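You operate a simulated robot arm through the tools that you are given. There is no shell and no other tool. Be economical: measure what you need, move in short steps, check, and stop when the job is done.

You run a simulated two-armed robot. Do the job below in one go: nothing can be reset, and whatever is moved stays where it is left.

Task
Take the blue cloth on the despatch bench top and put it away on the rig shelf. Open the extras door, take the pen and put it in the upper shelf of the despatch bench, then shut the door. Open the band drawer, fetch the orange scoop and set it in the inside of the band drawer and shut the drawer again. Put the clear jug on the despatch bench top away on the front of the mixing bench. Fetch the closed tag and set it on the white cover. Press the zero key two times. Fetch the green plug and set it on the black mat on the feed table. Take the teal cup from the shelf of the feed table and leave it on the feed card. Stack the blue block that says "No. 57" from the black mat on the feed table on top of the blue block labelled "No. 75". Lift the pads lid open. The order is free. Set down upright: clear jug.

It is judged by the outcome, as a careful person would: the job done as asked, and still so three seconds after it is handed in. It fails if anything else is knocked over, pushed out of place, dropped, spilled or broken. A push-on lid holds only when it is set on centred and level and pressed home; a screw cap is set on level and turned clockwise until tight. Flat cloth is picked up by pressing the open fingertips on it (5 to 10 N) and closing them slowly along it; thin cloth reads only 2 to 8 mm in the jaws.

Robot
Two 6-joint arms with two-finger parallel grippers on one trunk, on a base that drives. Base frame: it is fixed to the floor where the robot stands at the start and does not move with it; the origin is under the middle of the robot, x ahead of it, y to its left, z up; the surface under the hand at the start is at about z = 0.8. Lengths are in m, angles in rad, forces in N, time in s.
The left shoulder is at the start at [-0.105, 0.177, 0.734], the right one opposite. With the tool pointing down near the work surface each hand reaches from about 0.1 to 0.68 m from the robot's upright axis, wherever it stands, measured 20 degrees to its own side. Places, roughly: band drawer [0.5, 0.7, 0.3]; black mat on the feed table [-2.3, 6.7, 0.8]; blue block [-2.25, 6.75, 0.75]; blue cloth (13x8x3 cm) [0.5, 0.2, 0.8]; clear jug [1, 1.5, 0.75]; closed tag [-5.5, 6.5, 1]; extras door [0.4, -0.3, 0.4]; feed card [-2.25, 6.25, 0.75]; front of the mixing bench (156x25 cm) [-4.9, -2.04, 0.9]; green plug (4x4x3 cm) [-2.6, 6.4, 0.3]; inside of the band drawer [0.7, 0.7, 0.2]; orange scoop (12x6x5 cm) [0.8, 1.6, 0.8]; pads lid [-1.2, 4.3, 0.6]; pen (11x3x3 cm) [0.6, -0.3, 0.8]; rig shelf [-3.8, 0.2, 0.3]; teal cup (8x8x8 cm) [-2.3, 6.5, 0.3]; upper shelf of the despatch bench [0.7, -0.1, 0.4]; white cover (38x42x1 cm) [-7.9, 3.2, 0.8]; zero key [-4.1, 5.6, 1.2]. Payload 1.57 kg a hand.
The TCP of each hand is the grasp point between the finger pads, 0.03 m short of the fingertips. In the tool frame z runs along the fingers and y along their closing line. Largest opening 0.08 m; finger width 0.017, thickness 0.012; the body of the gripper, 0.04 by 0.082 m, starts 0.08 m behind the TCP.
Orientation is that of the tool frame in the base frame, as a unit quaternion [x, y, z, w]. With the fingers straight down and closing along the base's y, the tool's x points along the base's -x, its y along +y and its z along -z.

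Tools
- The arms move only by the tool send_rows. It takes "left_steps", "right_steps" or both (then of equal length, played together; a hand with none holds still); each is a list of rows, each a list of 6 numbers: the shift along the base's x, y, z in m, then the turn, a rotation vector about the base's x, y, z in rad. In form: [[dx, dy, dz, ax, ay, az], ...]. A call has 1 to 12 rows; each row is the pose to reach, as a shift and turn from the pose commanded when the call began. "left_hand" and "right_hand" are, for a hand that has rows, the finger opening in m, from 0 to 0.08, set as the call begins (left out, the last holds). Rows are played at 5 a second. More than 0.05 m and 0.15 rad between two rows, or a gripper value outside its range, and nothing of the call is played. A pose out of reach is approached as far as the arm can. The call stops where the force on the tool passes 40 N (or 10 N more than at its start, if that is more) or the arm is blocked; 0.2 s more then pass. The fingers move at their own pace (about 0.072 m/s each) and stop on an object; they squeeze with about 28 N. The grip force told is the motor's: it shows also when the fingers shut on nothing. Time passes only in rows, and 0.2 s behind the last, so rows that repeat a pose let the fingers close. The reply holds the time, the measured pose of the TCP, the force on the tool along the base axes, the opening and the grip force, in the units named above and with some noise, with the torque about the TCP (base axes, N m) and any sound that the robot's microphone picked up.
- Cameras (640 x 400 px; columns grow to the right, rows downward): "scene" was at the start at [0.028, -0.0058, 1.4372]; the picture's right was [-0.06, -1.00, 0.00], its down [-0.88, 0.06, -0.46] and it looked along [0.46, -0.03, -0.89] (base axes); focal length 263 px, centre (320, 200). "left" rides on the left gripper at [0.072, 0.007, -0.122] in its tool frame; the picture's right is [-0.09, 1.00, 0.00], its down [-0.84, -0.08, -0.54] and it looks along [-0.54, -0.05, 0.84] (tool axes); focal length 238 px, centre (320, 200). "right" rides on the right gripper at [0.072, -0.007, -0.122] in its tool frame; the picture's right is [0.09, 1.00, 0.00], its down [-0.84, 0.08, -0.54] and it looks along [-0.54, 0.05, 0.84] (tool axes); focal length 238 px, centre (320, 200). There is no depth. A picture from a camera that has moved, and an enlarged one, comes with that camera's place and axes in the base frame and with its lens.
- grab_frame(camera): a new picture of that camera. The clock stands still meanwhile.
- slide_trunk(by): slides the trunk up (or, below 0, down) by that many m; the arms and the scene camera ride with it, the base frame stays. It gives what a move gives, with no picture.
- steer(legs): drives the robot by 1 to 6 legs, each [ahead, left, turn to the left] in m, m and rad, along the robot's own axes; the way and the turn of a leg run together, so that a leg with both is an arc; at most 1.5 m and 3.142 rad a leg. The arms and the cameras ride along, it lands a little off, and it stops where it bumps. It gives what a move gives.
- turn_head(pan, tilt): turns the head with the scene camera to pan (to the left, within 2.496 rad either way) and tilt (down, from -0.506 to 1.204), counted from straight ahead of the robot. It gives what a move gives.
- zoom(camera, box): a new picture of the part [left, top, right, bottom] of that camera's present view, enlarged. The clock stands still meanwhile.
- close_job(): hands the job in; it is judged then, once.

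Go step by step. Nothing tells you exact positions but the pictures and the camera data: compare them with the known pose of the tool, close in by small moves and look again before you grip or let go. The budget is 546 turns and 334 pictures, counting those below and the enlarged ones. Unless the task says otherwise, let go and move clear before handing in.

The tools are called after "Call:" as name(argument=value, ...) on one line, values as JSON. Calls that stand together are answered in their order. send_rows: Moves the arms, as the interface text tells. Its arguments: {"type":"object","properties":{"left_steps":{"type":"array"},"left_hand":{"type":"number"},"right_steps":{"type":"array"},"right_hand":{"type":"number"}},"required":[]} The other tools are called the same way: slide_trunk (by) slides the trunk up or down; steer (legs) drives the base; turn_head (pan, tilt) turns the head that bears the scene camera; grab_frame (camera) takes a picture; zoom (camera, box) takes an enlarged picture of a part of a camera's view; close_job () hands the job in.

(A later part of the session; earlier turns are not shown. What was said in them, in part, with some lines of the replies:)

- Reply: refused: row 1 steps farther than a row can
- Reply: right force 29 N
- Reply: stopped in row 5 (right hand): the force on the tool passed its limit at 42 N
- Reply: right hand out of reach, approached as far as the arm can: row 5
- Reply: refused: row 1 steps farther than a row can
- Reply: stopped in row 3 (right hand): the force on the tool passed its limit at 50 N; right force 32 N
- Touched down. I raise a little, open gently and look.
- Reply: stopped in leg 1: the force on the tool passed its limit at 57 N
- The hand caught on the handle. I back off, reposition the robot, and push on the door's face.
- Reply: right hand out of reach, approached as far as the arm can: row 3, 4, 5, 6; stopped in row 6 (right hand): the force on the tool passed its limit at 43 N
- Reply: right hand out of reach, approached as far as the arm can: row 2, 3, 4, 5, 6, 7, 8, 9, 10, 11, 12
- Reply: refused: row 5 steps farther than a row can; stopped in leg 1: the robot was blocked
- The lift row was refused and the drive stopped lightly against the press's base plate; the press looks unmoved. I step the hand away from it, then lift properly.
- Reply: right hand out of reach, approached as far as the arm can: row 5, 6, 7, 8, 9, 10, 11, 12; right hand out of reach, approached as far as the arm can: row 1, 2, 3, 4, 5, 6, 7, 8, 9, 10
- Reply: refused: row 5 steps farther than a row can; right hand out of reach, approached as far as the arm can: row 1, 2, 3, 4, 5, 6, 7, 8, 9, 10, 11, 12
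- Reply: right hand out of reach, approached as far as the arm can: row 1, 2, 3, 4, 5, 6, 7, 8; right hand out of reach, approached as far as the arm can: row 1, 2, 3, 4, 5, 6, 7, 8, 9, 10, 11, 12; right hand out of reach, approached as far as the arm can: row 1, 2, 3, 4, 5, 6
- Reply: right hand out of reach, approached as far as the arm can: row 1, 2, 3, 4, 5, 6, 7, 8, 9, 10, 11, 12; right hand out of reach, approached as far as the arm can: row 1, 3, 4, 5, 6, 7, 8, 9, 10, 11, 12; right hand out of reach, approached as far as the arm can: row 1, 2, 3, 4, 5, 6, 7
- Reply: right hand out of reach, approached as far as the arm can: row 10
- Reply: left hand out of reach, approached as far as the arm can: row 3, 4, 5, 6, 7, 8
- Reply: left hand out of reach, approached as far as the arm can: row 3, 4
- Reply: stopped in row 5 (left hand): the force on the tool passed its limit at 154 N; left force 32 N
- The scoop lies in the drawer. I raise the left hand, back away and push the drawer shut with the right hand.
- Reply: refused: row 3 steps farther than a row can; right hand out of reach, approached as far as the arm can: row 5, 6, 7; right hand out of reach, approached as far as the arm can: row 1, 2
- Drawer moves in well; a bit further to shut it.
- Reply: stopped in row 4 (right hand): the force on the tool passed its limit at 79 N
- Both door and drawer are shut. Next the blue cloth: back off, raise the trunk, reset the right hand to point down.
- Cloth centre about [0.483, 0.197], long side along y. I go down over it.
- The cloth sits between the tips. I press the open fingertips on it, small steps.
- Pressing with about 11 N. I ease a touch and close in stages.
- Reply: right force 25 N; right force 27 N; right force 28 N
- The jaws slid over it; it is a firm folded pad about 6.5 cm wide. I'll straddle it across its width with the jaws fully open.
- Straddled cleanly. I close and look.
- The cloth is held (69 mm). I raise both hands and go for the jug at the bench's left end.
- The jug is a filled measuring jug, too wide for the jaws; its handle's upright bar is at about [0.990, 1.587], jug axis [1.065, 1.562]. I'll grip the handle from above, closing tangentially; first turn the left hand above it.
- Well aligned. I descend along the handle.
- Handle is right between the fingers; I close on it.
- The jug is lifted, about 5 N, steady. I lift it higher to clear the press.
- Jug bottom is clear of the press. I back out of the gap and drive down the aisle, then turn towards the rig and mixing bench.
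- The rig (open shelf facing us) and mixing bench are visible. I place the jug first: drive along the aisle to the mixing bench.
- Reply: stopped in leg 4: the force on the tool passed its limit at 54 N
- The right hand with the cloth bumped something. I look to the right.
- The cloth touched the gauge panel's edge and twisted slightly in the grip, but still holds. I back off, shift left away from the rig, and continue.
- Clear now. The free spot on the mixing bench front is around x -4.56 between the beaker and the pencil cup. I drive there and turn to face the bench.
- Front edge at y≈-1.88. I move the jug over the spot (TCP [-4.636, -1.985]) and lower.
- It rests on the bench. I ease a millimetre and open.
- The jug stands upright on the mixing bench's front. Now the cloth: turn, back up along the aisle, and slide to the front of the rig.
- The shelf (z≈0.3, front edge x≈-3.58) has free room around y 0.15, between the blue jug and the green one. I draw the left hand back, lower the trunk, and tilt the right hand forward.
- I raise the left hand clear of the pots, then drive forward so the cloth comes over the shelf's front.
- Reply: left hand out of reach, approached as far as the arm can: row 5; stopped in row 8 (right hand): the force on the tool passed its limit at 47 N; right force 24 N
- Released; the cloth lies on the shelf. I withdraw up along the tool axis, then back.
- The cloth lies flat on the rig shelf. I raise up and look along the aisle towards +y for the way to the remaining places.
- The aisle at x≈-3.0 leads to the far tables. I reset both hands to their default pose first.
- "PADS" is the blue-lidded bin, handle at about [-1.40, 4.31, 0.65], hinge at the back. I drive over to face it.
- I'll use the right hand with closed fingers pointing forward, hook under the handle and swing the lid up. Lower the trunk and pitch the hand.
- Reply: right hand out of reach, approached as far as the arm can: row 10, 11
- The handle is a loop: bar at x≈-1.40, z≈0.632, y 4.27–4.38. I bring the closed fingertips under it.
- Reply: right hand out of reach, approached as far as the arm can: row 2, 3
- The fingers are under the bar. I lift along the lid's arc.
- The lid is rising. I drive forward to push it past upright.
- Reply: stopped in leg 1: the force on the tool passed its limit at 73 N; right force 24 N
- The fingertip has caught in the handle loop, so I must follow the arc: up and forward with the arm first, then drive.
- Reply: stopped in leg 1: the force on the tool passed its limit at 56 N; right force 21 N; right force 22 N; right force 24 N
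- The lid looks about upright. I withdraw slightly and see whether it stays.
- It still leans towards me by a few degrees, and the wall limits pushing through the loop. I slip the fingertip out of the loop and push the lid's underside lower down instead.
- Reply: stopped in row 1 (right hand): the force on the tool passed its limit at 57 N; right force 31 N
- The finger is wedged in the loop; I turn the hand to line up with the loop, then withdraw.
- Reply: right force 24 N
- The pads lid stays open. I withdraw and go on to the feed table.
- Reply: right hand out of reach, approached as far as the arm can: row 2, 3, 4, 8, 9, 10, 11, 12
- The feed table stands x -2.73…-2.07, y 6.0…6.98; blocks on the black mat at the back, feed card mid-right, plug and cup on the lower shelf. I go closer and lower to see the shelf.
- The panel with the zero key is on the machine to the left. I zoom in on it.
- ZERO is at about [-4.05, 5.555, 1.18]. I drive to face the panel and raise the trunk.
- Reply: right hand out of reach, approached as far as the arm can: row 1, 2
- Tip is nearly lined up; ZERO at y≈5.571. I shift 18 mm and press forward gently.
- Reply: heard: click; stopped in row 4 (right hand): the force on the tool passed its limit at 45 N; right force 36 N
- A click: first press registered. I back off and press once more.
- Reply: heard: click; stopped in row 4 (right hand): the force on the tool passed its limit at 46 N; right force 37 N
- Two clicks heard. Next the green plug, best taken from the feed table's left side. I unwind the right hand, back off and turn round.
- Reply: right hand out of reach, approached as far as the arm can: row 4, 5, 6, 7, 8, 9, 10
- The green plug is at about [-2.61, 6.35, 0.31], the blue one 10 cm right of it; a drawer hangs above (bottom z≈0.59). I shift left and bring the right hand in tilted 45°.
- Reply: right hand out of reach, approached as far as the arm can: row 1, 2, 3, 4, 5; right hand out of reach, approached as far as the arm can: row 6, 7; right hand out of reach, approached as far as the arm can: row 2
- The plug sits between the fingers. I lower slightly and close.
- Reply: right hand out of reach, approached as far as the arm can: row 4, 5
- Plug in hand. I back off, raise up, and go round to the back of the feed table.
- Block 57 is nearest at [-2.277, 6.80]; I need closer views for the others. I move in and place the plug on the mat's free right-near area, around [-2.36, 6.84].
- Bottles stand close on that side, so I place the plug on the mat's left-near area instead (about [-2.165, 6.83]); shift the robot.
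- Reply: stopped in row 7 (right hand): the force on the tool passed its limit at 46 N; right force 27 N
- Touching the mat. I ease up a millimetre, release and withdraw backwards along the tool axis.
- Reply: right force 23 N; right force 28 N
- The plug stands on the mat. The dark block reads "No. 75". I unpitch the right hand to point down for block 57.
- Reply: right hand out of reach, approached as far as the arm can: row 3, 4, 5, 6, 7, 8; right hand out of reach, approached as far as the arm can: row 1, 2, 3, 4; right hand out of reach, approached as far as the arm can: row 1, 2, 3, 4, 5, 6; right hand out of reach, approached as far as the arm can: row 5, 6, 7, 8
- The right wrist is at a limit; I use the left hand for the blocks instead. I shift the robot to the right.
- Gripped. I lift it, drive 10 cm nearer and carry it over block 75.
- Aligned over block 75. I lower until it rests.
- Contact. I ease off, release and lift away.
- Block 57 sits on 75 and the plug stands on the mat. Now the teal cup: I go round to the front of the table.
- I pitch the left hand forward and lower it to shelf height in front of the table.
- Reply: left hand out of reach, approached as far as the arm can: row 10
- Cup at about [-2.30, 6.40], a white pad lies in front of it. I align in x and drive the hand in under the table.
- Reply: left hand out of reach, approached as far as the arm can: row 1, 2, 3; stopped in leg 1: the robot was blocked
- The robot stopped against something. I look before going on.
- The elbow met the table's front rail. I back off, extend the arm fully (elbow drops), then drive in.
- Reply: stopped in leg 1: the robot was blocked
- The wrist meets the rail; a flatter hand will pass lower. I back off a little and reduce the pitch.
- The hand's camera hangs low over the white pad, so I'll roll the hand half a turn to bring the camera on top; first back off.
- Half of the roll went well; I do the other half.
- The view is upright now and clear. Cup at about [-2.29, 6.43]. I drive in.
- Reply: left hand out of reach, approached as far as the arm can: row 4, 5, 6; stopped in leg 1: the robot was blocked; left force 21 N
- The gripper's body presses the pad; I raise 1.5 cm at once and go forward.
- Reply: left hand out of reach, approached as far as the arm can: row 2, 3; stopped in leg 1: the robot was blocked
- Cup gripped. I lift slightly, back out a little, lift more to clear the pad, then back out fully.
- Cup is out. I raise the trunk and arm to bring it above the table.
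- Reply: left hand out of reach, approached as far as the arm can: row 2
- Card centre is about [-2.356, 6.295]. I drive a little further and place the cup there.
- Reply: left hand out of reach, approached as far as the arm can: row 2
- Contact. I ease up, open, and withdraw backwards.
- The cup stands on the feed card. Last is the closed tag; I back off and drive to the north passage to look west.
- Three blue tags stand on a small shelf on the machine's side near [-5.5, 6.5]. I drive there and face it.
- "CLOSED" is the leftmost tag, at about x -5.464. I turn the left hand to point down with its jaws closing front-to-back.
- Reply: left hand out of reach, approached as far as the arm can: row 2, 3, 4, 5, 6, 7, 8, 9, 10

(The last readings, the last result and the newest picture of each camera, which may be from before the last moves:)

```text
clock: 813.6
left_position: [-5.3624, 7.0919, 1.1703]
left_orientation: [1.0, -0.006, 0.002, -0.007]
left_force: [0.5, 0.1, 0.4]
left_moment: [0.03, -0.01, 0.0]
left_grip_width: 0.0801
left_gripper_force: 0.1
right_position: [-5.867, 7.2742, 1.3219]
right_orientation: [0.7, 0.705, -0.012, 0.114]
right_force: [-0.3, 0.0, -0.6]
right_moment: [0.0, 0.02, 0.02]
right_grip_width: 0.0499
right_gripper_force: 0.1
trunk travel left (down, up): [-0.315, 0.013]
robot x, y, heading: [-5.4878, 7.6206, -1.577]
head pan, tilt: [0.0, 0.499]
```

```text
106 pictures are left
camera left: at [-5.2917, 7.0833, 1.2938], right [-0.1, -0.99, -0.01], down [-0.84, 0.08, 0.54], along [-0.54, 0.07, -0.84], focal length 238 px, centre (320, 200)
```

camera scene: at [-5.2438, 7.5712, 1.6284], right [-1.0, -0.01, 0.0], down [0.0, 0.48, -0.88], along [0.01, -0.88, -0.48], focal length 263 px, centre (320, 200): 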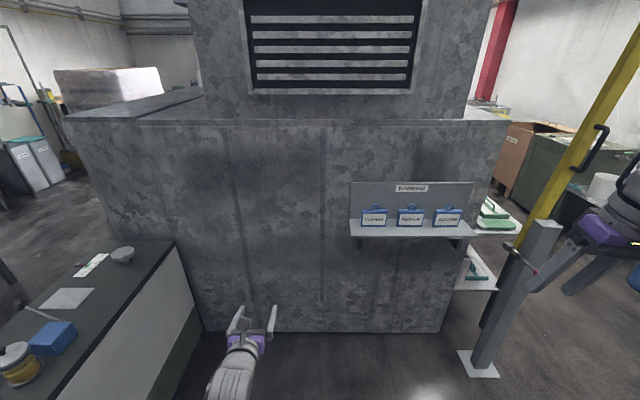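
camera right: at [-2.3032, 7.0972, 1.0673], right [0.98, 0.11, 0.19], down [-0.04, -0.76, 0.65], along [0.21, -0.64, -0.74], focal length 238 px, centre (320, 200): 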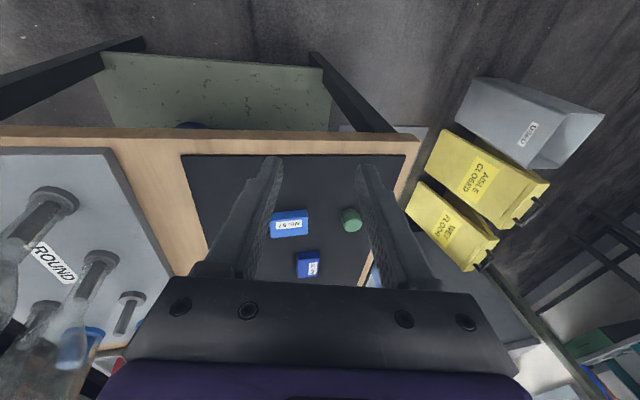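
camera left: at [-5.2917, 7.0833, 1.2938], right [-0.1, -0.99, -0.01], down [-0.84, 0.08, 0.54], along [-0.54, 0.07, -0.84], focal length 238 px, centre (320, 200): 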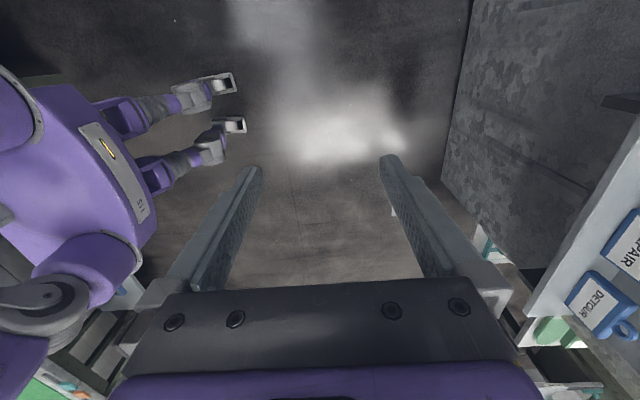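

Call:
send_rows(right_steps=[[0.03, 0.02, 0, 0, 0, 0], [0.06, 0.04, 0, 0, 0, 0], [0.09, 0.06, 0, 0, 0, 0], [0.11, 0.08, 0, 0, 0, 0]], left_steps=[[-0.03, 0, 0, 0, 0, 0], [-0.06, 0, 0, 0, 0, 0], [-0.09, 0, 0, 0, 0, 0], [-0.1, 0, 0, 0, 0, 0]])

Call:
steer(legs=[[0.32, 0, 0.01]])

Call:
turn_head(pan=0.0, tilt=0.7)

Call:
grab_frame(camera="scene")

Call:
grab_frame(camera="left")

```text
clock: 814.6
left_position: [-5.4624, 7.0929, 1.1716]
left_orientation: [1.0, -0.006, 0.004, -0.007]
left_force: [0.1, -0.5, -0.1]
left_moment: [0.0, 0.02, 0.0]
left_grip_width: 0.0802
left_gripper_force: 0.1
right_position: [-5.7568, 7.3584, 1.3212]
right_orientation: [0.7, 0.704, -0.011, 0.121]
right_force: [-0.6, 0.5, 0.5]
right_moment: [-0.02, -0.01, 0.04]
right_grip_width: 0.05
right_gripper_force: 0.0
right hand out of reach, approached as far as the arm can: row 4
trunk travel left (down, up): [-0.315, 0.013]
robot x, y, heading: [-5.4891, 7.6222, -1.573]
head pan, tilt: [0.0, 0.499]
```

```text
clock: 816.8
left_position: [-5.4541, 6.7673, 1.171]
left_orientation: [1.0, 0.002, 0.003, -0.007]
left_force: [-0.2, -0.6, -0.7]
left_moment: [0.0, 0.0, 0.0]
left_grip_width: 0.0798
left_gripper_force: 0.1
right_position: [-5.7546, 7.0259, 1.3215]
right_orientation: [0.694, 0.709, -0.009, 0.122]
right_force: [0.5, -0.3, -0.2]
right_moment: [0.0, 0.01, 0.02]
right_grip_width: 0.0498
right_gripper_force: 0.1
trunk travel left (down, up): [-0.315, 0.013]
robot x, y, heading: [-5.4893, 7.3004, -1.563]
head pan, tilt: [0.0, 0.499]
```

```text
clock: 817.5
left_position: [-5.4543, 6.7663, 1.1705]
left_orientation: [1.0, 0.001, 0.003, -0.007]
left_force: [0.8, 0.0, 0.2]
left_moment: [0.0, -0.01, 0.01]
left_grip_width: 0.0799
left_gripper_force: 0.1
right_position: [-5.7537, 7.0251, 1.3218]
right_orientation: [0.695, 0.708, -0.009, 0.121]
right_force: [-0.2, -1.4, 0.0]
right_moment: [0.0, 0.01, 0.02]
right_grip_width: 0.0501
right_gripper_force: 0.1
trunk travel left (down, up): [-0.315, 0.013]
robot x, y, heading: [-5.4861, 7.2927, -1.564]
head pan, tilt: [0.0, 0.7]
```

```text
105 pictures are left
camera scene: at [-5.4871, 7.2507, 1.6107], right [-1.0, -0.01, 0.0], down [-0.01, 0.64, -0.77], along [0.01, -0.77, -0.64], focal length 263 px, centre (320, 200)
```

scene: 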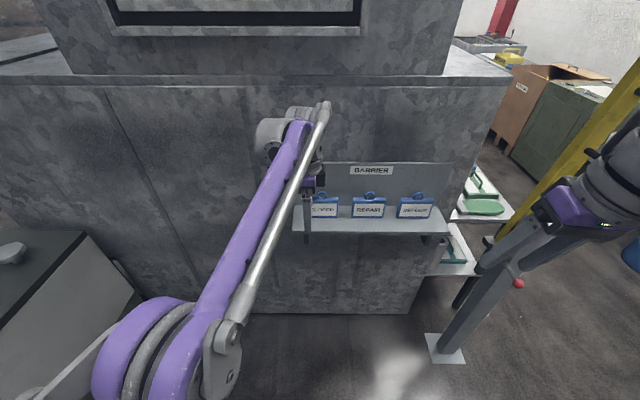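

```text
104 pictures are left
camera left: at [-5.3838, 6.7584, 1.2934], right [-0.09, -1.0, -0.01], down [-0.84, 0.07, 0.54], along [-0.54, 0.06, -0.84], focal length 238 px, centre (320, 200)
```

left: 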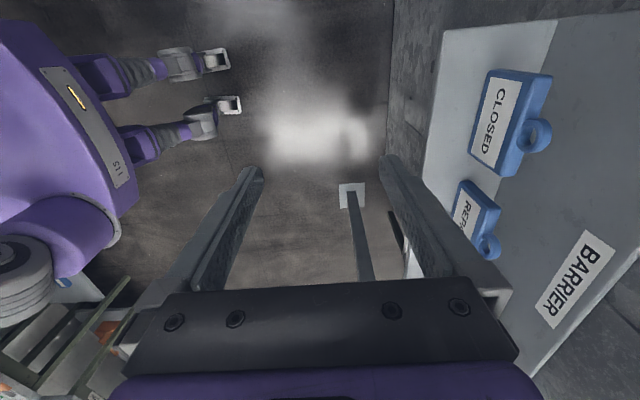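

The closed tag leans near the backboard at x≈-5.497 with its ring at about [-5.50, 6.485, 0.985]. I'll grip the ring from the front, jaws closing sideways; turn the hand back accordingly.

Call:
steer(legs=[[-0.3, 0, -0.005]])

Call:
send_rows(left_steps=[[0, 0, 0, 0, 0, -0.14], [0, 0, 0, 0, 0, -0.28], [0, 0, 0, 0, 0, -0.42], [0, 0, 0, 0, 0, -0.56], [0, 0, 0, 0, 0, -0.7], [0, 0, 0, 0, 0, -0.84], [0, 0, 0, 0, 0, -0.98], [0, 0, 0, 0, 0, -1.12], [0, 0, 0, 0, 0, -1.26], [0, 0, 0, 0, 0, -1.4], [0, 0, 0, 0, 0, -1.54], [0, 0, 0, 0, 0, -1.57]])

Call:
send_rows(left_steps=[[0, 0, -0.01, -0.12, 0, 0], [0, 0, -0.03, -0.24, 0, 0], [0, 0, -0.05, -0.36, 0, 0], [0, 0, -0.07, -0.48, 0, 0], [0, 0, -0.09, -0.6, 0, 0], [0, 0, -0.11, -0.72, 0, 0], [0, 0, -0.12, -0.84, 0, 0], [0, 0, -0.13, -0.96, 0, 0], [0, 0, -0.14, -1.08, 0, 0], [0, 0, -0.14, -1.18, 0, 0]], left_hand=0.06)

Call:
grab_frame(camera="left")

```text
clock: 819.6
left_position: [-5.4598, 7.0651, 1.1701]
left_orientation: [1.0, -0.002, 0.003, -0.007]
left_force: [-0.1, -0.5, -0.2]
left_moment: [0.0, 0.01, 0.03]
left_grip_width: 0.0798
left_gripper_force: 0.2
right_position: [-5.7577, 7.3255, 1.3223]
right_orientation: [0.697, 0.707, -0.01, 0.121]
right_force: [0.5, -0.5, -0.2]
right_moment: [0.0, 0.02, 0.0]
right_grip_width: 0.0498
right_gripper_force: 0.0
trunk travel left (down, up): [-0.315, 0.013]
robot x, y, heading: [-5.4892, 7.5926, -1.567]
head pan, tilt: [0.0, 0.7]
```

```text
clock: 822.2
left_position: [-5.4597, 7.065, 1.17]
left_orientation: [-0.706, 0.708, -0.007, 0.003]
left_force: [-0.6, 0.3, 0.3]
left_moment: [-0.01, 0.01, 0.01]
left_grip_width: 0.08
left_gripper_force: 0.0
right_position: [-5.7581, 7.3255, 1.3208]
right_orientation: [0.697, 0.707, -0.009, 0.121]
right_force: [-0.4, 0.1, 1.0]
right_moment: [0.02, -0.01, 0.0]
right_grip_width: 0.05
right_gripper_force: 0.1
trunk travel left (down, up): [-0.315, 0.013]
robot x, y, heading: [-5.4842, 7.5943, -1.57]
head pan, tilt: [0.0, 0.7]
```

```text
clock: 824.4
left_position: [-5.4615, 7.0655, 1.0306]
left_orientation: [0.588, -0.585, 0.399, 0.392]
left_force: [0.8, -0.5, 0.1]
left_moment: [-0.05, 0.01, 0.01]
left_grip_width: 0.0602
left_gripper_force: 0.1
right_position: [-5.7574, 7.3272, 1.3218]
right_orientation: [0.697, 0.707, -0.009, 0.121]
right_force: [0.4, 0.1, 0.4]
right_moment: [-0.02, 0.02, -0.03]
right_grip_width: 0.0502
right_gripper_force: 0.0
trunk travel left (down, up): [-0.315, 0.013]
robot x, y, heading: [-5.4885, 7.5963, -1.569]
head pan, tilt: [0.0, 0.7]
```

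```text
103 pictures are left
camera left: at [-5.47, 7.1507, 1.1431], right [-1.0, 0.02, -0.09], down [0.07, 0.82, -0.57], along [0.06, -0.58, -0.81], focal length 238 px, centre (320, 200)
```

left: 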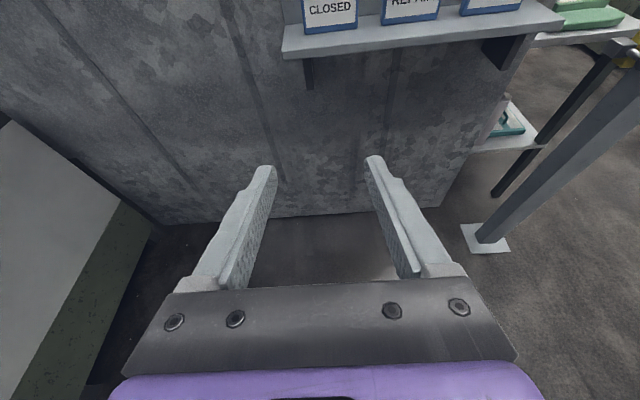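

Call:
send_rows(left_steps=[[-0.014, 0, 0.03, 0, 0, 0], [-0.028, 0, 0.05, 0, 0, 0]])

Call:
steer(legs=[[0.37, 0, 0]])

Call:
grab_frame(camera="left")

```text
clock: 825.0
left_position: [-5.4888, 7.0649, 1.0784]
left_orientation: [0.589, -0.584, 0.399, 0.39]
left_force: [0.0, 0.4, 0.7]
left_moment: [-0.02, -0.02, -0.01]
left_grip_width: 0.0601
left_gripper_force: 0.0
right_position: [-5.7582, 7.3269, 1.3205]
right_orientation: [0.698, 0.706, -0.009, 0.12]
right_force: [0.6, -0.2, -0.6]
right_moment: [-0.03, 0.0, 0.03]
right_grip_width: 0.0499
right_gripper_force: 0.0
trunk travel left (down, up): [-0.315, 0.013]
robot x, y, heading: [-5.4871, 7.596, -1.567]
head pan, tilt: [0.0, 0.7]
```

```text
clock: 827.4
left_position: [-5.4911, 6.6924, 1.0788]
left_orientation: [0.587, -0.585, 0.399, 0.391]
left_force: [-0.7, -0.2, 0.2]
left_moment: [0.0, 0.0, 0.02]
left_grip_width: 0.0601
left_gripper_force: 0.1
right_position: [-5.7579, 6.9546, 1.3194]
right_orientation: [0.699, 0.705, -0.01, 0.121]
right_force: [-1.1, 0.2, 0.3]
right_moment: [-0.03, 0.01, 0.0]
right_grip_width: 0.0501
right_gripper_force: 0.0
trunk travel left (down, up): [-0.315, 0.013]
robot x, y, heading: [-5.4919, 7.2202, -1.572]
head pan, tilt: [0.0, 0.7]
```

```text
102 pictures are left
camera left: at [-5.4995, 6.7788, 1.1923], right [-1.0, 0.03, -0.09], down [0.08, 0.82, -0.57], along [0.06, -0.58, -0.82], focal length 238 px, centre (320, 200)
```

left: 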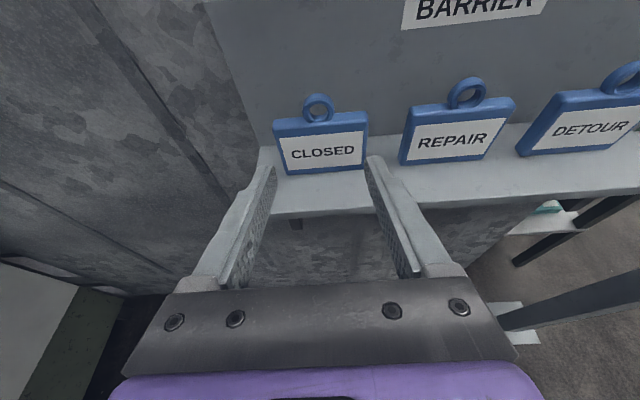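

Call:
send_rows(left_steps=[[0, -0.04, -0.012, 0, 0, 0], [0, -0.08, -0.024, 0, 0, 0], [0, -0.11, -0.034, 0, 0, 0]])

Call:
grab_frame(camera="left")

```text
clock: 828.2
left_position: [-5.4917, 6.5815, 1.045]
left_orientation: [0.588, -0.586, 0.398, 0.391]
left_force: [0.4, -0.2, 0.8]
left_moment: [0.0, 0.01, 0.01]
left_grip_width: 0.0602
left_gripper_force: 0.1
right_position: [-5.759, 6.9546, 1.3222]
right_orientation: [0.698, 0.705, -0.01, 0.121]
right_force: [0.1, 0.2, -0.2]
right_moment: [0.01, -0.02, -0.01]
right_grip_width: 0.0502
right_gripper_force: 0.1
trunk travel left (down, up): [-0.315, 0.013]
robot x, y, heading: [-5.4884, 7.2218, -1.572]
head pan, tilt: [0.0, 0.7]
```

```text
101 pictures are left
camera left: at [-5.5002, 6.667, 1.1581], right [-1.0, 0.03, -0.09], down [0.07, 0.82, -0.57], along [0.06, -0.57, -0.82], focal length 238 px, centre (320, 200)
```

left: 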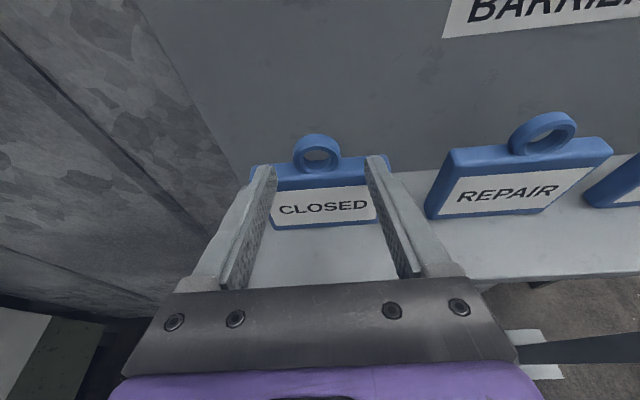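

Call:
send_rows(left_steps=[[0.001, -0.015, -0.003, 0, 0, 0], [0.002, -0.03, -0.007, 0, 0, 0], [0.002, -0.038, -0.009, 0, 0, 0]])

Call:
grab_frame(camera="left")

```text
clock: 829.0
left_position: [-5.4896, 6.5443, 1.0365]
left_orientation: [0.588, -0.585, 0.399, 0.391]
left_force: [-0.1, 0.3, 0.2]
left_moment: [0.0, -0.03, 0.01]
left_grip_width: 0.06
left_gripper_force: 0.2
right_position: [-5.7591, 6.9548, 1.3216]
right_orientation: [0.699, 0.705, -0.01, 0.121]
right_force: [-0.9, -0.2, 0.1]
right_moment: [-0.01, 0.01, -0.02]
right_grip_width: 0.0502
right_gripper_force: 0.0
trunk travel left (down, up): [-0.315, 0.013]
robot x, y, heading: [-5.4903, 7.2161, -1.575]
head pan, tilt: [0.0, 0.7]
```

```text
100 pictures are left
camera left: at [-5.4975, 6.6306, 1.15], right [-1.0, 0.03, -0.09], down [0.08, 0.82, -0.57], along [0.06, -0.57, -0.82], focal length 238 px, centre (320, 200)
```

left: 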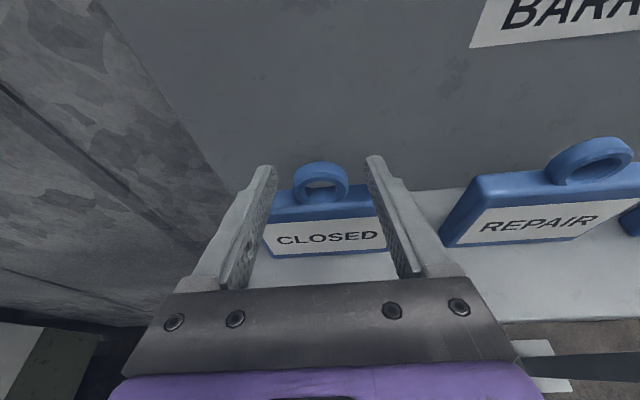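

The ring lies between the fingertips. I close on it and lift.

Call:
send_rows(left_steps=[[0, 0, 0, 0, 0, 0], [0, 0, 0, 0, 0, 0], [0, 0, 0, 0, 0, 0]], left_hand=0.0)

Call:
send_rows(left_steps=[[0, 0.005, 0.01, 0, 0, 0], [0, 0.015, 0.03, 0, 0, 0], [0, 0.03, 0.05, 0, 0, 0]])

Call:
grab_frame(camera="left")

```text
clock: 829.8
left_position: [-5.4896, 6.545, 1.0361]
left_orientation: [0.588, -0.585, 0.399, 0.391]
left_force: [0.5, -0.3, 0.4]
left_moment: [-0.05, -0.03, 0.0]
left_grip_width: 0.0374
left_gripper_force: 28.0
right_position: [-5.7589, 6.9547, 1.3214]
right_orientation: [0.699, 0.705, -0.009, 0.121]
right_force: [0.3, -0.5, -1.2]
right_moment: [0.01, 0.01, -0.03]
right_grip_width: 0.05
right_gripper_force: 0.1
trunk travel left (down, up): [-0.315, 0.013]
robot x, y, heading: [-5.4904, 7.2221, -1.576]
head pan, tilt: [0.0, 0.7]
```

```text
clock: 830.6
left_position: [-5.4877, 6.5762, 1.0879]
left_orientation: [0.588, -0.585, 0.399, 0.391]
left_force: [-0.7, 0.1, -1.4]
left_moment: [0.04, 0.01, 0.01]
left_grip_width: 0.0374
left_gripper_force: 28.5
right_position: [-5.7586, 6.9547, 1.3213]
right_orientation: [0.698, 0.706, -0.01, 0.122]
right_force: [0.2, 1.3, 0.2]
right_moment: [-0.01, -0.02, 0.0]
right_grip_width: 0.0502
right_gripper_force: 0.0
trunk travel left (down, up): [-0.315, 0.013]
robot x, y, heading: [-5.4937, 7.2242, -1.573]
head pan, tilt: [0.0, 0.7]
```

```text
99 pictures are left
camera left: at [-5.4969, 6.6615, 1.2008], right [-1.0, 0.03, -0.09], down [0.07, 0.82, -0.57], along [0.06, -0.58, -0.82], focal length 238 px, centre (320, 200)
```

left: 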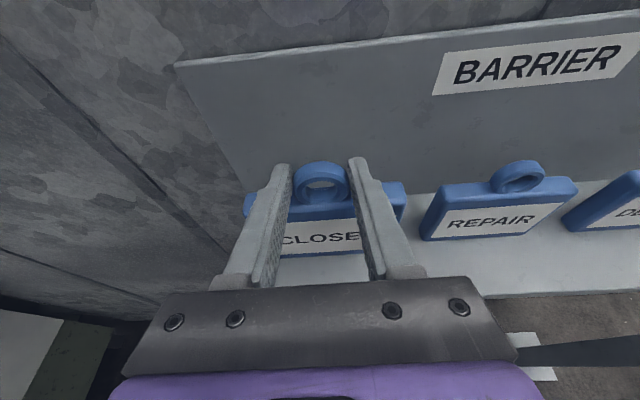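

The tag is held firmly. I back off, and look west for the way to the white cover.

Call:
send_rows(left_steps=[[0, 0.03, 0.02, 0, 0, 0], [0, 0.06, 0.04, 0, 0, 0], [0, 0.09, 0.06, 0, 0, 0]])

Call:
steer(legs=[[-0.35, 0, 0], [0, 0, -1.57]])

Call:
turn_head(pan=0.5, tilt=0.3)

Call:
grab_frame(camera="scene")

```text
clock: 831.4
left_position: [-5.4891, 6.6658, 1.1463]
left_orientation: [0.588, -0.585, 0.399, 0.391]
left_force: [0.9, -1.1, -1.7]
left_moment: [0.02, -0.01, -0.02]
left_grip_width: 0.037
left_gripper_force: 27.8
right_position: [-5.7579, 6.9561, 1.3213]
right_orientation: [0.698, 0.705, -0.011, 0.122]
right_force: [0.4, -0.3, -0.8]
right_moment: [-0.03, -0.03, -0.02]
right_grip_width: 0.0501
right_gripper_force: 0.1
trunk travel left (down, up): [-0.315, 0.013]
robot x, y, heading: [-5.4896, 7.222, -1.573]
head pan, tilt: [0.0, 0.7]
```

```text
clock: 837.4
left_position: [-6.0477, 7.5596, 1.1476]
left_orientation: [-0.009, 0.83, -0.01, -0.558]
left_force: [0.4, 0.0, -0.8]
left_moment: [0.03, -0.04, 0.0]
left_grip_width: 0.0374
left_gripper_force: 27.8
right_position: [-5.7601, 7.835, 1.321]
right_orientation: [0.992, 0.013, -0.092, 0.08]
right_force: [-0.3, -0.2, 0.0]
right_moment: [0.01, 0.0, 0.01]
right_grip_width: 0.0503
right_gripper_force: 0.0
trunk travel left (down, up): [-0.315, 0.013]
robot x, y, heading: [-5.493, 7.57, -3.128]
head pan, tilt: [0.0, 0.7]
```

```text
clock: 838.4
left_position: [-6.0477, 7.5604, 1.1457]
left_orientation: [-0.007, 0.829, -0.009, -0.559]
left_force: [0.1, 0.0, -1.5]
left_moment: [-0.02, -0.04, 0.01]
left_grip_width: 0.0373
left_gripper_force: 28.2
right_position: [-5.7601, 7.8347, 1.3222]
right_orientation: [0.993, 0.013, -0.091, 0.08]
right_force: [-0.9, 0.2, 0.4]
right_moment: [0.04, 0.0, -0.02]
right_grip_width: 0.0501
right_gripper_force: 0.1
trunk travel left (down, up): [-0.315, 0.013]
robot x, y, heading: [-5.487, 7.5698, -3.126]
head pan, tilt: [0.499, 0.3]
```

```text
98 pictures are left
camera scene: at [-5.5285, 7.5224, 1.6467], right [-0.49, 0.87, 0.0], down [0.26, 0.15, -0.96], along [-0.83, -0.47, -0.3], focal length 263 px, centre (320, 200)
```

scene: 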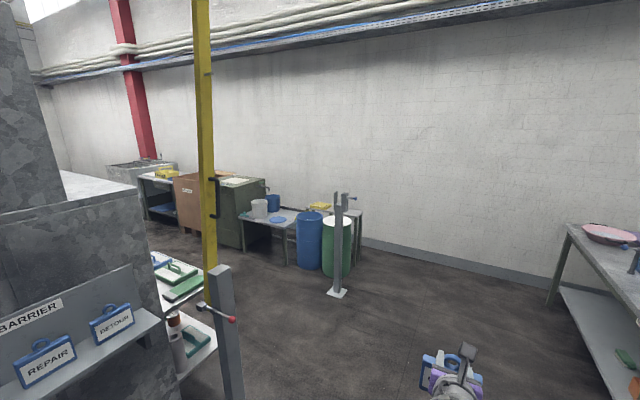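

Call:
zoom(camera="scene", box=[90, 130, 370, 300])

```text
2.29 times, centred on (230, 215) of scene
camera zoom: at [-5.5285, 7.5224, 1.6467], right [-0.49, 0.87, 0.0], down [0.26, 0.15, -0.96], along [-0.83, -0.47, -0.3], focal length 601 px, centre (526, 166)
```

zoom: 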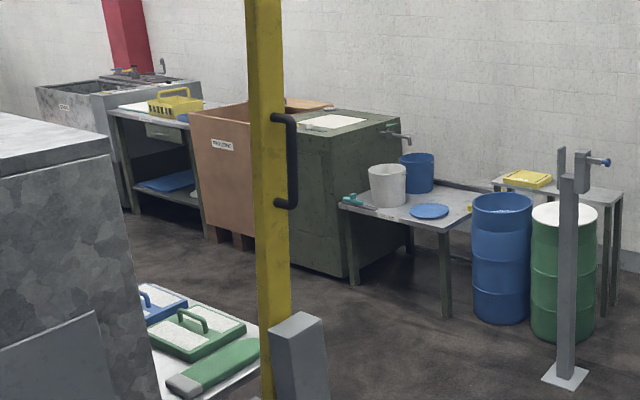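

The white cover lies on the table beyond, near [-7.9, 3.2]; the barrier boom is up. I drive between the posts.

Call:
steer(legs=[[1.33, 0, 0], [0, 0, 1.56], [1.3, 0, 0]])

Call:
turn_head(pan=-0.3, tilt=0.4)

Call:
grab_frame(camera="scene")

```text
clock: 855.0
left_position: [-6.8408, 5.7037, 1.1467]
left_orientation: [0.587, -0.586, 0.398, 0.392]
left_force: [0.4, 0.4, -1.4]
left_moment: [0.04, -0.03, 0.02]
left_grip_width: 0.0373
left_gripper_force: 27.7
right_position: [-7.1101, 5.9941, 1.3199]
right_orientation: [0.699, 0.705, -0.01, 0.12]
right_force: [-0.3, -0.5, -1.1]
right_moment: [0.0, -0.04, -0.03]
right_grip_width: 0.0499
right_gripper_force: 0.0
trunk travel left (down, up): [-0.315, 0.013]
robot x, y, heading: [-6.8388, 6.2559, -1.573]
head pan, tilt: [0.499, 0.3]
```

```text
clock: 856.1
left_position: [-6.8411, 5.703, 1.1456]
left_orientation: [-0.587, 0.587, -0.397, -0.392]
left_force: [0.3, -0.1, -1.6]
left_moment: [0.04, 0.01, 0.0]
left_grip_width: 0.037
left_gripper_force: 27.9
right_position: [-7.1107, 5.9952, 1.3211]
right_orientation: [0.7, 0.704, -0.01, 0.121]
right_force: [-0.2, -0.5, 0.4]
right_moment: [0.01, 0.0, 0.0]
right_grip_width: 0.0499
right_gripper_force: 0.0
trunk travel left (down, up): [-0.315, 0.013]
robot x, y, heading: [-6.8404, 6.2607, -1.575]
head pan, tilt: [-0.3, 0.4]
```

```text
96 pictures are left
camera scene: at [-6.8669, 6.2127, 1.6375], right [-0.95, 0.3, 0.0], down [0.12, 0.37, -0.92], along [-0.28, -0.88, -0.39], focal length 263 px, centre (320, 200)
```

scene: 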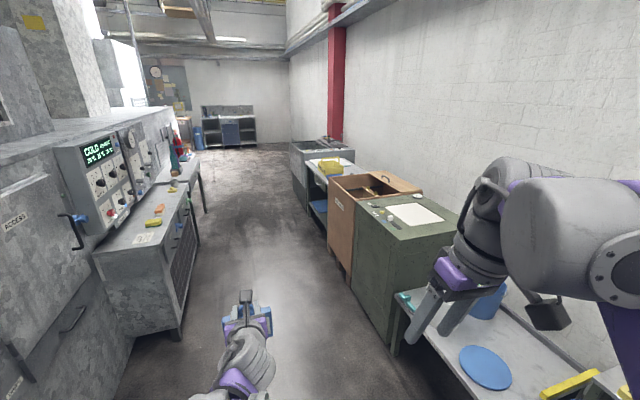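

Call:
zoom(camera="scene", box=[290, 130, 470, 250])

```text
3.33 times, centred on (380, 190) of scene
camera zoom: at [-6.8669, 6.2127, 1.6375], right [-0.95, 0.3, 0.0], down [0.12, 0.37, -0.92], along [-0.28, -0.88, -0.39], focal length 877 px, centre (120, 233)
```

zoom: 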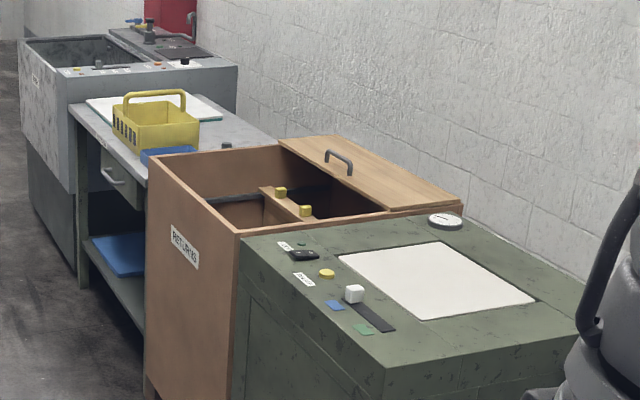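

The cover on the far table near [-7.95, 3.24] is the one. I drive along the corridor and turn to face that table.

Call:
steer(legs=[[0, -0.15, 0], [1.4, 0, 0], [1.4, 0, 0]])

Call:
turn_head(pan=-1.0, tilt=0.6)

Call:
grab_frame(camera="scene")

```text
clock: 871.2
left_position: [-6.9181, 2.9187, 1.147]
left_orientation: [0.596, -0.577, 0.404, 0.385]
left_force: [-1.1, -0.5, -2.2]
left_moment: [0.05, 0.02, -0.01]
left_grip_width: 0.0372
left_gripper_force: 27.7
right_position: [-7.1958, 3.2014, 1.3214]
right_orientation: [0.689, 0.715, -0.008, 0.121]
right_force: [-0.3, 0.2, 0.5]
right_moment: [0.0, -0.01, 0.01]
right_grip_width: 0.0497
right_gripper_force: 0.0
trunk travel left (down, up): [-0.315, 0.013]
robot x, y, heading: [-6.9312, 3.48, -1.546]
head pan, tilt: [-0.3, 0.4]
```

```text
clock: 872.2
left_position: [-6.9183, 2.9179, 1.1462]
left_orientation: [0.595, -0.577, 0.404, 0.386]
left_force: [-1.1, 0.2, -1.5]
left_moment: [0.01, 0.0, -0.03]
left_grip_width: 0.0372
left_gripper_force: 28.3
right_position: [-7.1946, 3.2019, 1.3209]
right_orientation: [0.689, 0.715, -0.008, 0.121]
right_force: [0.3, 0.3, 0.6]
right_moment: [0.02, 0.02, -0.03]
right_grip_width: 0.0501
right_gripper_force: 0.0
trunk travel left (down, up): [-0.315, 0.013]
robot x, y, heading: [-6.9342, 3.4756, -1.543]
head pan, tilt: [-1.0, 0.6]
```

```text
94 pictures are left
camera scene: at [-7.0072, 3.4658, 1.6193], right [-0.56, 0.83, 0.0], down [0.47, 0.32, -0.83], along [-0.68, -0.46, -0.56], focal length 263 px, centre (320, 200)
```

scene: 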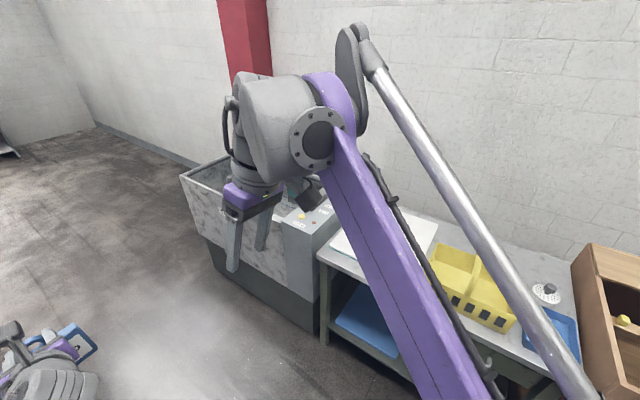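

The white cover lies between the sink and the yellow crate, centre about [-7.88, 3.23]. I turn to face it.

Call:
steer(legs=[[0, 0, -1.595], [0, 0.25, 0]])

Call:
turn_head(pan=0.1, tilt=0.75)

Call:
grab_frame(camera="scene")

Call:
grab_frame(camera="left")

```text
clock: 879.0
left_position: [-7.4896, 3.2187, 1.1475]
left_orientation: [-0.002, 0.83, -0.005, -0.558]
left_force: [-0.1, -0.8, -1.9]
left_moment: [0.04, 0.0, -0.02]
left_grip_width: 0.0371
left_gripper_force: 28.1
right_position: [-7.2005, 3.4896, 1.3207]
right_orientation: [0.993, 0.005, -0.093, 0.078]
right_force: [0.3, 0.3, 0.3]
right_moment: [0.05, 0.02, -0.01]
right_grip_width: 0.0499
right_gripper_force: 0.1
trunk travel left (down, up): [-0.315, 0.013]
robot x, y, heading: [-6.9369, 3.2251, -3.143]
head pan, tilt: [-1.0, 0.6]
```

```text
clock: 880.3
left_position: [-7.4897, 3.2181, 1.146]
left_orientation: [-0.001, 0.83, -0.004, -0.558]
left_force: [-0.7, 0.1, -2.2]
left_moment: [-0.01, -0.02, -0.04]
left_grip_width: 0.0372
left_gripper_force: 27.6
right_position: [-7.2011, 3.4883, 1.3209]
right_orientation: [0.993, 0.005, -0.093, 0.079]
right_force: [0.1, 0.3, 0.2]
right_moment: [-0.01, 0.03, -0.01]
right_grip_width: 0.05
right_gripper_force: 0.1
trunk travel left (down, up): [-0.315, 0.013]
robot x, y, heading: [-6.9366, 3.2168, -3.14]
head pan, tilt: [0.099, 0.75]
```

```text
93 pictures are left
camera scene: at [-6.9731, 3.2103, 1.6064], right [-0.1, 1.0, 0.0], down [0.68, 0.07, -0.73], along [-0.73, -0.07, -0.68], focal length 263 px, centre (320, 200)
```

scene: 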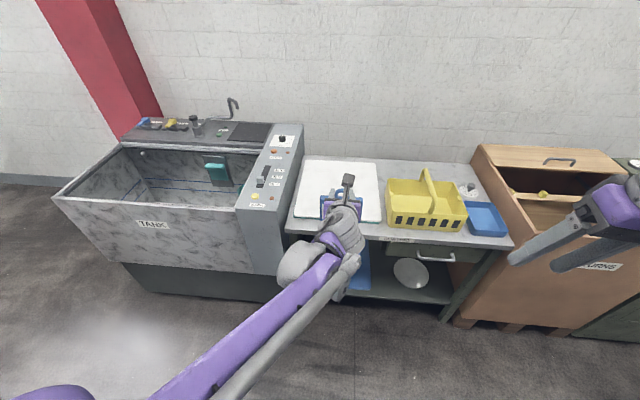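

```text
92 pictures are left
camera left: at [-7.4047, 3.2267, 1.2597], right [0.02, 1.0, -0.09], down [0.82, -0.07, -0.57], along [-0.57, -0.06, -0.82], focal length 238 px, centre (320, 200)
```

left: 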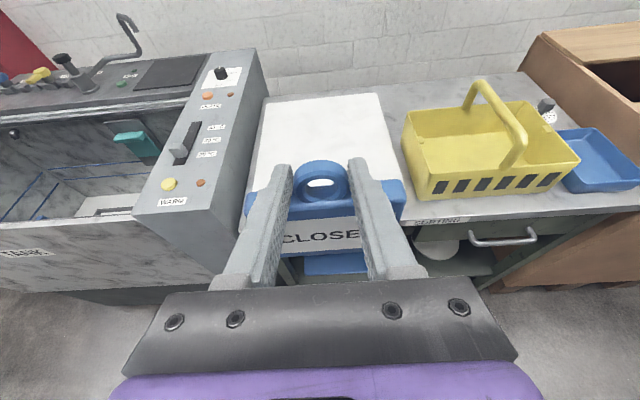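

Cover spans x -8.1…-7.71, y 3.02…3.40. I tilt the hand down so that the tag comes nearly flat, then drive forward over the cover.

Call:
send_rows(left_steps=[[0, 0, 0.01, 0, -0.12, 0], [0, 0, 0.02, 0, -0.24, 0], [0, 0, 0.03, 0, -0.36, 0], [0, 0, 0.03, 0, -0.48, 0], [0, 0, 0.03, 0, -0.6, 0], [0, 0, 0.03, 0, -0.72, 0], [0, 0, 0.03, 0, -0.84, 0], [0, 0, 0.03, 0, -0.95, 0]])

Call:
grab_frame(camera="left")

Call:
grab_frame(camera="scene")

```text
clock: 882.1
left_position: [-7.4909, 3.218, 1.1766]
left_orientation: [0.0, 0.993, -0.006, -0.116]
left_force: [0.1, 0.0, -1.0]
left_moment: [-0.02, 0.06, 0.04]
left_grip_width: 0.037
left_gripper_force: 28.3
right_position: [-7.2023, 3.4892, 1.3217]
right_orientation: [0.993, 0.005, -0.092, 0.079]
right_force: [0.4, 0.0, -0.2]
right_moment: [0.01, -0.02, -0.05]
right_grip_width: 0.05
right_gripper_force: 0.0
trunk travel left (down, up): [-0.315, 0.013]
robot x, y, heading: [-6.9355, 3.219, -3.145]
head pan, tilt: [0.099, 0.75]
```

```text
91 pictures are left
camera left: at [-7.5331, 3.2262, 1.3126], right [0.09, 1.0, -0.03], down [0.94, -0.07, 0.34], along [0.33, -0.06, -0.94], focal length 238 px, centre (320, 200)
```

left: 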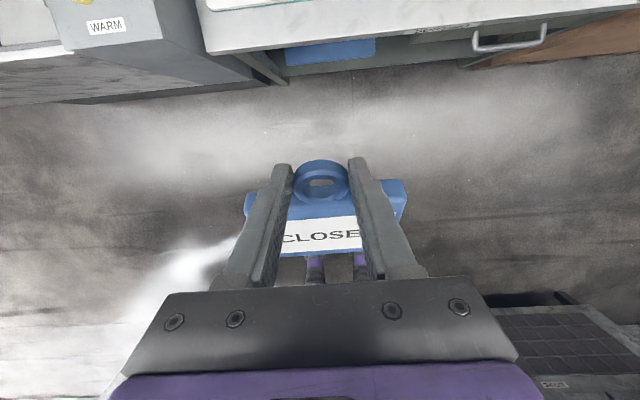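

```text
90 pictures are left
camera scene: at [-6.974, 3.2104, 1.6064], right [-0.1, 0.99, 0.0], down [0.68, 0.07, -0.73], along [-0.73, -0.07, -0.68], focal length 263 px, centre (320, 200)
```

scene: 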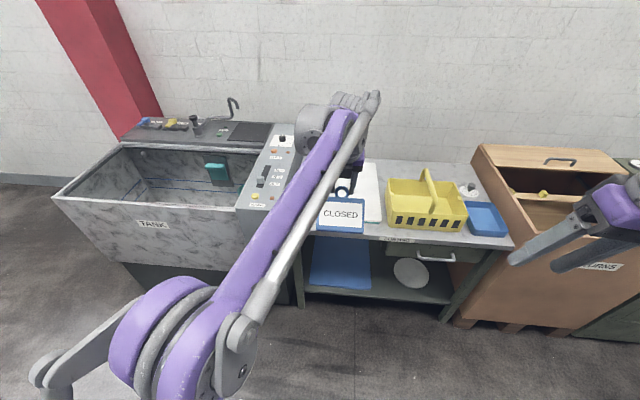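

Call:
steer(legs=[[0.34, 0, 0.003]])

Call:
send_rows(left_steps=[[-0.02, 0, -0.02, 0, -0.08, 0], [-0.04, 0, -0.05, 0, -0.15, 0], [-0.06, 0, -0.08, 0, -0.18, 0], [-0.08, 0, -0.115, 0, -0.18, 0], [-0.1, 0, -0.15, 0, -0.18, 0], [-0.11, 0, -0.19, 0, -0.18, 0], [-0.11, 0, -0.23, 0, -0.18, 0]])

Call:
grab_frame(camera="left")

Call:
grab_frame(camera="scene")

```text
clock: 884.3
left_position: [-7.829, 3.2142, 1.1773]
left_orientation: [-0.002, 0.993, -0.007, -0.117]
left_force: [0.6, 0.2, -1.4]
left_moment: [0.01, 0.08, 0.03]
left_grip_width: 0.0371
left_gripper_force: 27.3
right_position: [-7.5403, 3.4856, 1.3207]
right_orientation: [0.993, 0.007, -0.092, 0.079]
right_force: [-0.1, -0.4, 0.3]
right_moment: [0.02, 0.03, 0.02]
right_grip_width: 0.05
right_gripper_force: 0.2
trunk travel left (down, up): [-0.315, 0.013]
robot x, y, heading: [-7.2755, 3.2181, -3.139]
head pan, tilt: [0.099, 0.75]
```

```text
clock: 885.9
left_position: [-7.9426, 3.2152, 0.9444]
left_orientation: [-0.001, 1.0, -0.006, -0.027]
left_force: [0.0, 0.2, -1.2]
left_moment: [-0.01, 0.08, -0.01]
left_grip_width: 0.0372
left_gripper_force: 27.6
right_position: [-7.5401, 3.4874, 1.3205]
right_orientation: [0.993, 0.007, -0.092, 0.079]
right_force: [1.4, -0.5, 0.2]
right_moment: [0.0, 0.03, 0.03]
right_grip_width: 0.0499
right_gripper_force: 0.0
trunk travel left (down, up): [-0.315, 0.013]
robot x, y, heading: [-7.2741, 3.2166, -3.136]
head pan, tilt: [0.099, 0.75]
```

```text
89 pictures are left
camera left: at [-8.0078, 3.2238, 1.0712], right [0.09, 1.0, -0.02], down [0.87, -0.07, 0.5], along [0.49, -0.06, -0.87], focal length 238 px, centre (320, 200)
```

left: 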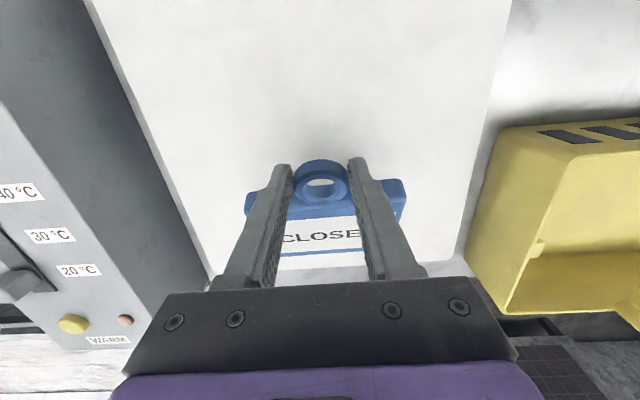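

```text
88 pictures are left
camera scene: at [-7.3133, 3.2093, 1.6064], right [-0.1, 0.99, 0.0], down [0.68, 0.07, -0.73], along [-0.73, -0.08, -0.68], focal length 263 px, centre (320, 200)
```

scene: 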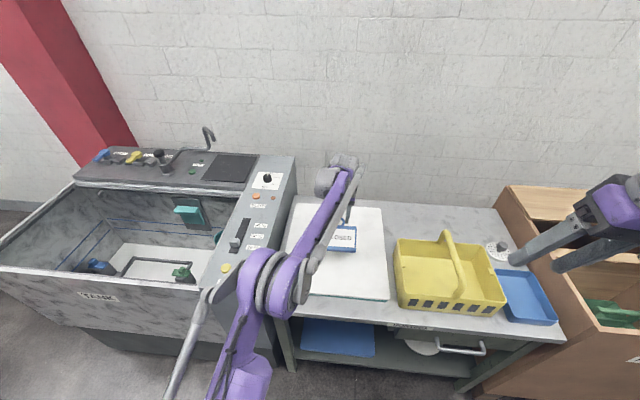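

Call:
send_rows(left_steps=[[0, 0, -0.03, 0, 0, 0], [0, 0, -0.055, 0, 0, 0], [0, 0, -0.07, 0, 0, 0], [0, 0, -0.08, 0, 0, 0], [0, 0, -0.088, 0, 0, 0], [0, 0, -0.096, 0, 0, 0], [0, 0, -0.104, 0, 0, 0]])

Call:
grab_frame(camera="left")

```text
clock: 887.5
left_position: [-7.9405, 3.2137, 0.8413]
left_orientation: [-0.001, 1.0, -0.006, -0.028]
left_force: [-2.3, -1.2, 7.4]
left_moment: [0.17, -0.62, -0.01]
left_grip_width: 0.0378
left_gripper_force: 28.0
right_position: [-7.5411, 3.4869, 1.3205]
right_orientation: [0.993, 0.007, -0.092, 0.079]
right_force: [0.3, -0.3, -0.1]
right_moment: [0.0, 0.01, 0.0]
right_grip_width: 0.05
right_gripper_force: 0.0
trunk travel left (down, up): [-0.315, 0.013]
robot x, y, heading: [-7.2746, 3.2174, -3.135]
head pan, tilt: [0.099, 0.75]
```

```text
87 pictures are left
camera left: at [-8.0062, 3.2229, 0.9687], right [0.09, 1.0, -0.02], down [0.87, -0.07, 0.5], along [0.49, -0.06, -0.87], focal length 238 px, centre (320, 200)
```

left: 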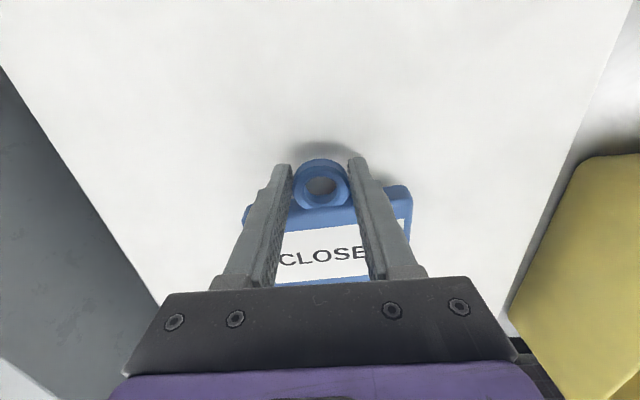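

Touching; the tag is settling flat. A few millimetres more, then release.

Call:
send_rows(left_steps=[[0, 0, -0.004, 0, 0, 0], [0, 0, -0.008, 0, 0, 0], [0, 0, -0.012, 0, 0, 0]])

Call:
send_rows(left_steps=[[0, 0, 0.002, 0, 0, 0], [0, 0, 0.002, 0, 0, 0], [0, 0, 0.002, 0, 0, 0]], left_hand=0.06)

Call:
grab_frame(camera="left")

```text
clock: 888.3
left_position: [-7.941, 3.2144, 0.8308]
left_orientation: [-0.001, 1.0, -0.006, -0.028]
left_force: [-1.8, -2.4, 6.4]
left_moment: [-0.08, -0.68, -0.19]
left_grip_width: 0.0371
left_gripper_force: 27.9
right_position: [-7.5407, 3.4874, 1.3216]
right_orientation: [0.993, 0.007, -0.091, 0.079]
right_force: [0.2, -0.1, 0.1]
right_moment: [-0.01, -0.03, -0.02]
right_grip_width: 0.0501
right_gripper_force: 0.1
trunk travel left (down, up): [-0.315, 0.013]
robot x, y, heading: [-7.273, 3.2218, -3.141]
head pan, tilt: [0.099, 0.75]
```

```text
clock: 889.1
left_position: [-7.9407, 3.2163, 0.8337]
left_orientation: [-0.001, 1.0, -0.007, -0.028]
left_force: [0.4, -0.7, 0.3]
left_moment: [0.02, 0.0, -0.01]
left_grip_width: 0.0599
left_gripper_force: 0.0
right_position: [-7.5411, 3.4871, 1.3213]
right_orientation: [0.993, 0.008, -0.092, 0.079]
right_force: [-0.2, 0.5, 0.9]
right_moment: [-0.01, 0.01, 0.02]
right_grip_width: 0.05
right_gripper_force: 0.2
trunk travel left (down, up): [-0.315, 0.013]
robot x, y, heading: [-7.2739, 3.2199, -3.132]
head pan, tilt: [0.099, 0.75]
```

```text
86 pictures are left
camera left: at [-8.006, 3.2239, 0.9599], right [0.09, 1.0, -0.02], down [0.87, -0.07, 0.5], along [0.49, -0.06, -0.87], focal length 238 px, centre (320, 200)
```

left: 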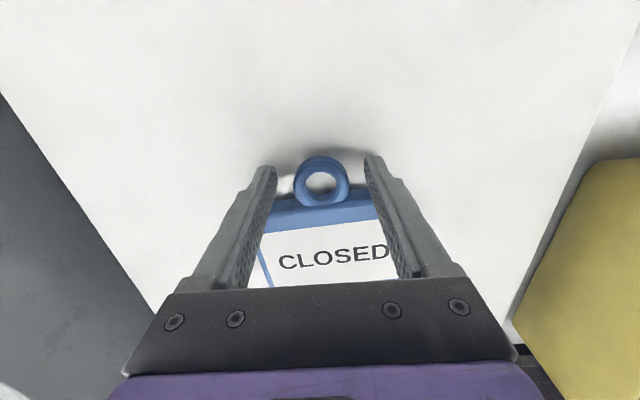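

The tag lies flat on the cover. I lift the hand straight up and away.

Call:
send_rows(left_steps=[[0, 0, 0.03, 0, 0, 0], [0, 0, 0.07, 0, 0, 0], [0, 0, 0.11, 0, 0, 0], [0, 0, 0.15, 0, 0, 0], [0.03, 0, 0.19, 0, 0, 0], [0.06, 0, 0.23, 0, 0, 0], [0.09, 0, 0.27, 0, 0, 0]])

Call:
steer(legs=[[-0.3, 0, 0]])

Call:
grab_frame(camera="scene")

```text
clock: 890.7
left_position: [-7.8477, 3.2141, 1.1041]
left_orientation: [-0.001, 1.0, -0.007, -0.028]
left_force: [0.1, 0.3, 0.1]
left_moment: [0.04, 0.04, -0.02]
left_grip_width: 0.0598
left_gripper_force: 0.0
right_position: [-7.5402, 3.4868, 1.3214]
right_orientation: [0.993, 0.007, -0.093, 0.079]
right_force: [-0.4, 0.0, -0.3]
right_moment: [-0.03, 0.0, 0.0]
right_grip_width: 0.0501
right_gripper_force: 0.1
trunk travel left (down, up): [-0.315, 0.013]
robot x, y, heading: [-7.2718, 3.2191, -3.139]
head pan, tilt: [0.099, 0.75]
```

```text
clock: 892.8
left_position: [-7.5471, 3.2161, 1.1022]
left_orientation: [0.0, 1.0, -0.006, -0.027]
left_force: [0.4, 0.1, -0.3]
left_moment: [-0.01, 0.02, -0.02]
left_grip_width: 0.0596
left_gripper_force: 0.1
right_position: [-7.2399, 3.488, 1.3222]
right_orientation: [0.993, 0.006, -0.093, 0.079]
right_force: [-0.8, -0.1, 1.2]
right_moment: [-0.02, -0.02, 0.0]
right_grip_width: 0.0503
right_gripper_force: 0.1
trunk travel left (down, up): [-0.315, 0.013]
robot x, y, heading: [-6.9739, 3.2228, -3.146]
head pan, tilt: [0.099, 0.75]
```

```text
85 pictures are left
camera scene: at [-7.0117, 3.2104, 1.6066], right [-0.1, 0.99, 0.0], down [0.68, 0.07, -0.73], along [-0.73, -0.07, -0.68], focal length 263 px, centre (320, 200)
```

scene: 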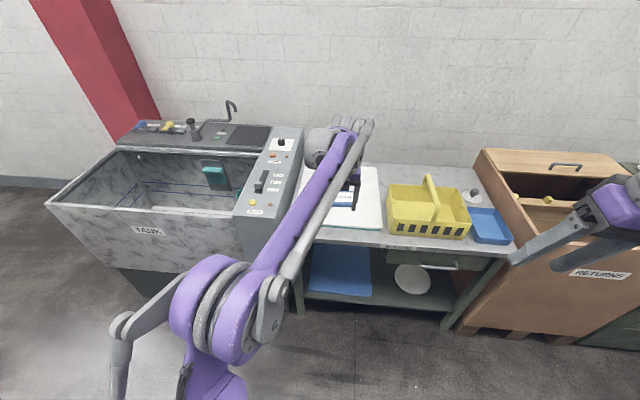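

Everything asked for has been done and checked in pictures, and both hands are free and clear, so I hand the job in.

Call:
close_job()

```text
The job is handed in.
```

I did every part of the job and handed it in; the hand-in reply gave no verdict.

- **Put away:** The blue cloth is on the rig shelf and the pen is on the upper shelf of the despatch bench. The orange scoop is in the band drawer. The clear jug stands upright on the front of the mixing bench.
- **Closed again:** The extras door and the band drawer are both shut.
- **Feed table:** The green plug stands on the black mat, the teal cup is on the feed card, and block No. 57 sits on block No. 75.
- **Other:** The closed tag lies flat on the white cover, the pads lid is open, and I heard a click for each of the two presses of the zero key.

I bumped or pressed some things on the way and saw nothing moved or tipped, though I did not check each one closely:

- The scoop in my hand brushed the press base.
- The carried cloth hit the gauge panel by the rig.
- The left hand pressed on the white pad on the feed table's shelf.
- The left arm met the feed table's front rail a few times.
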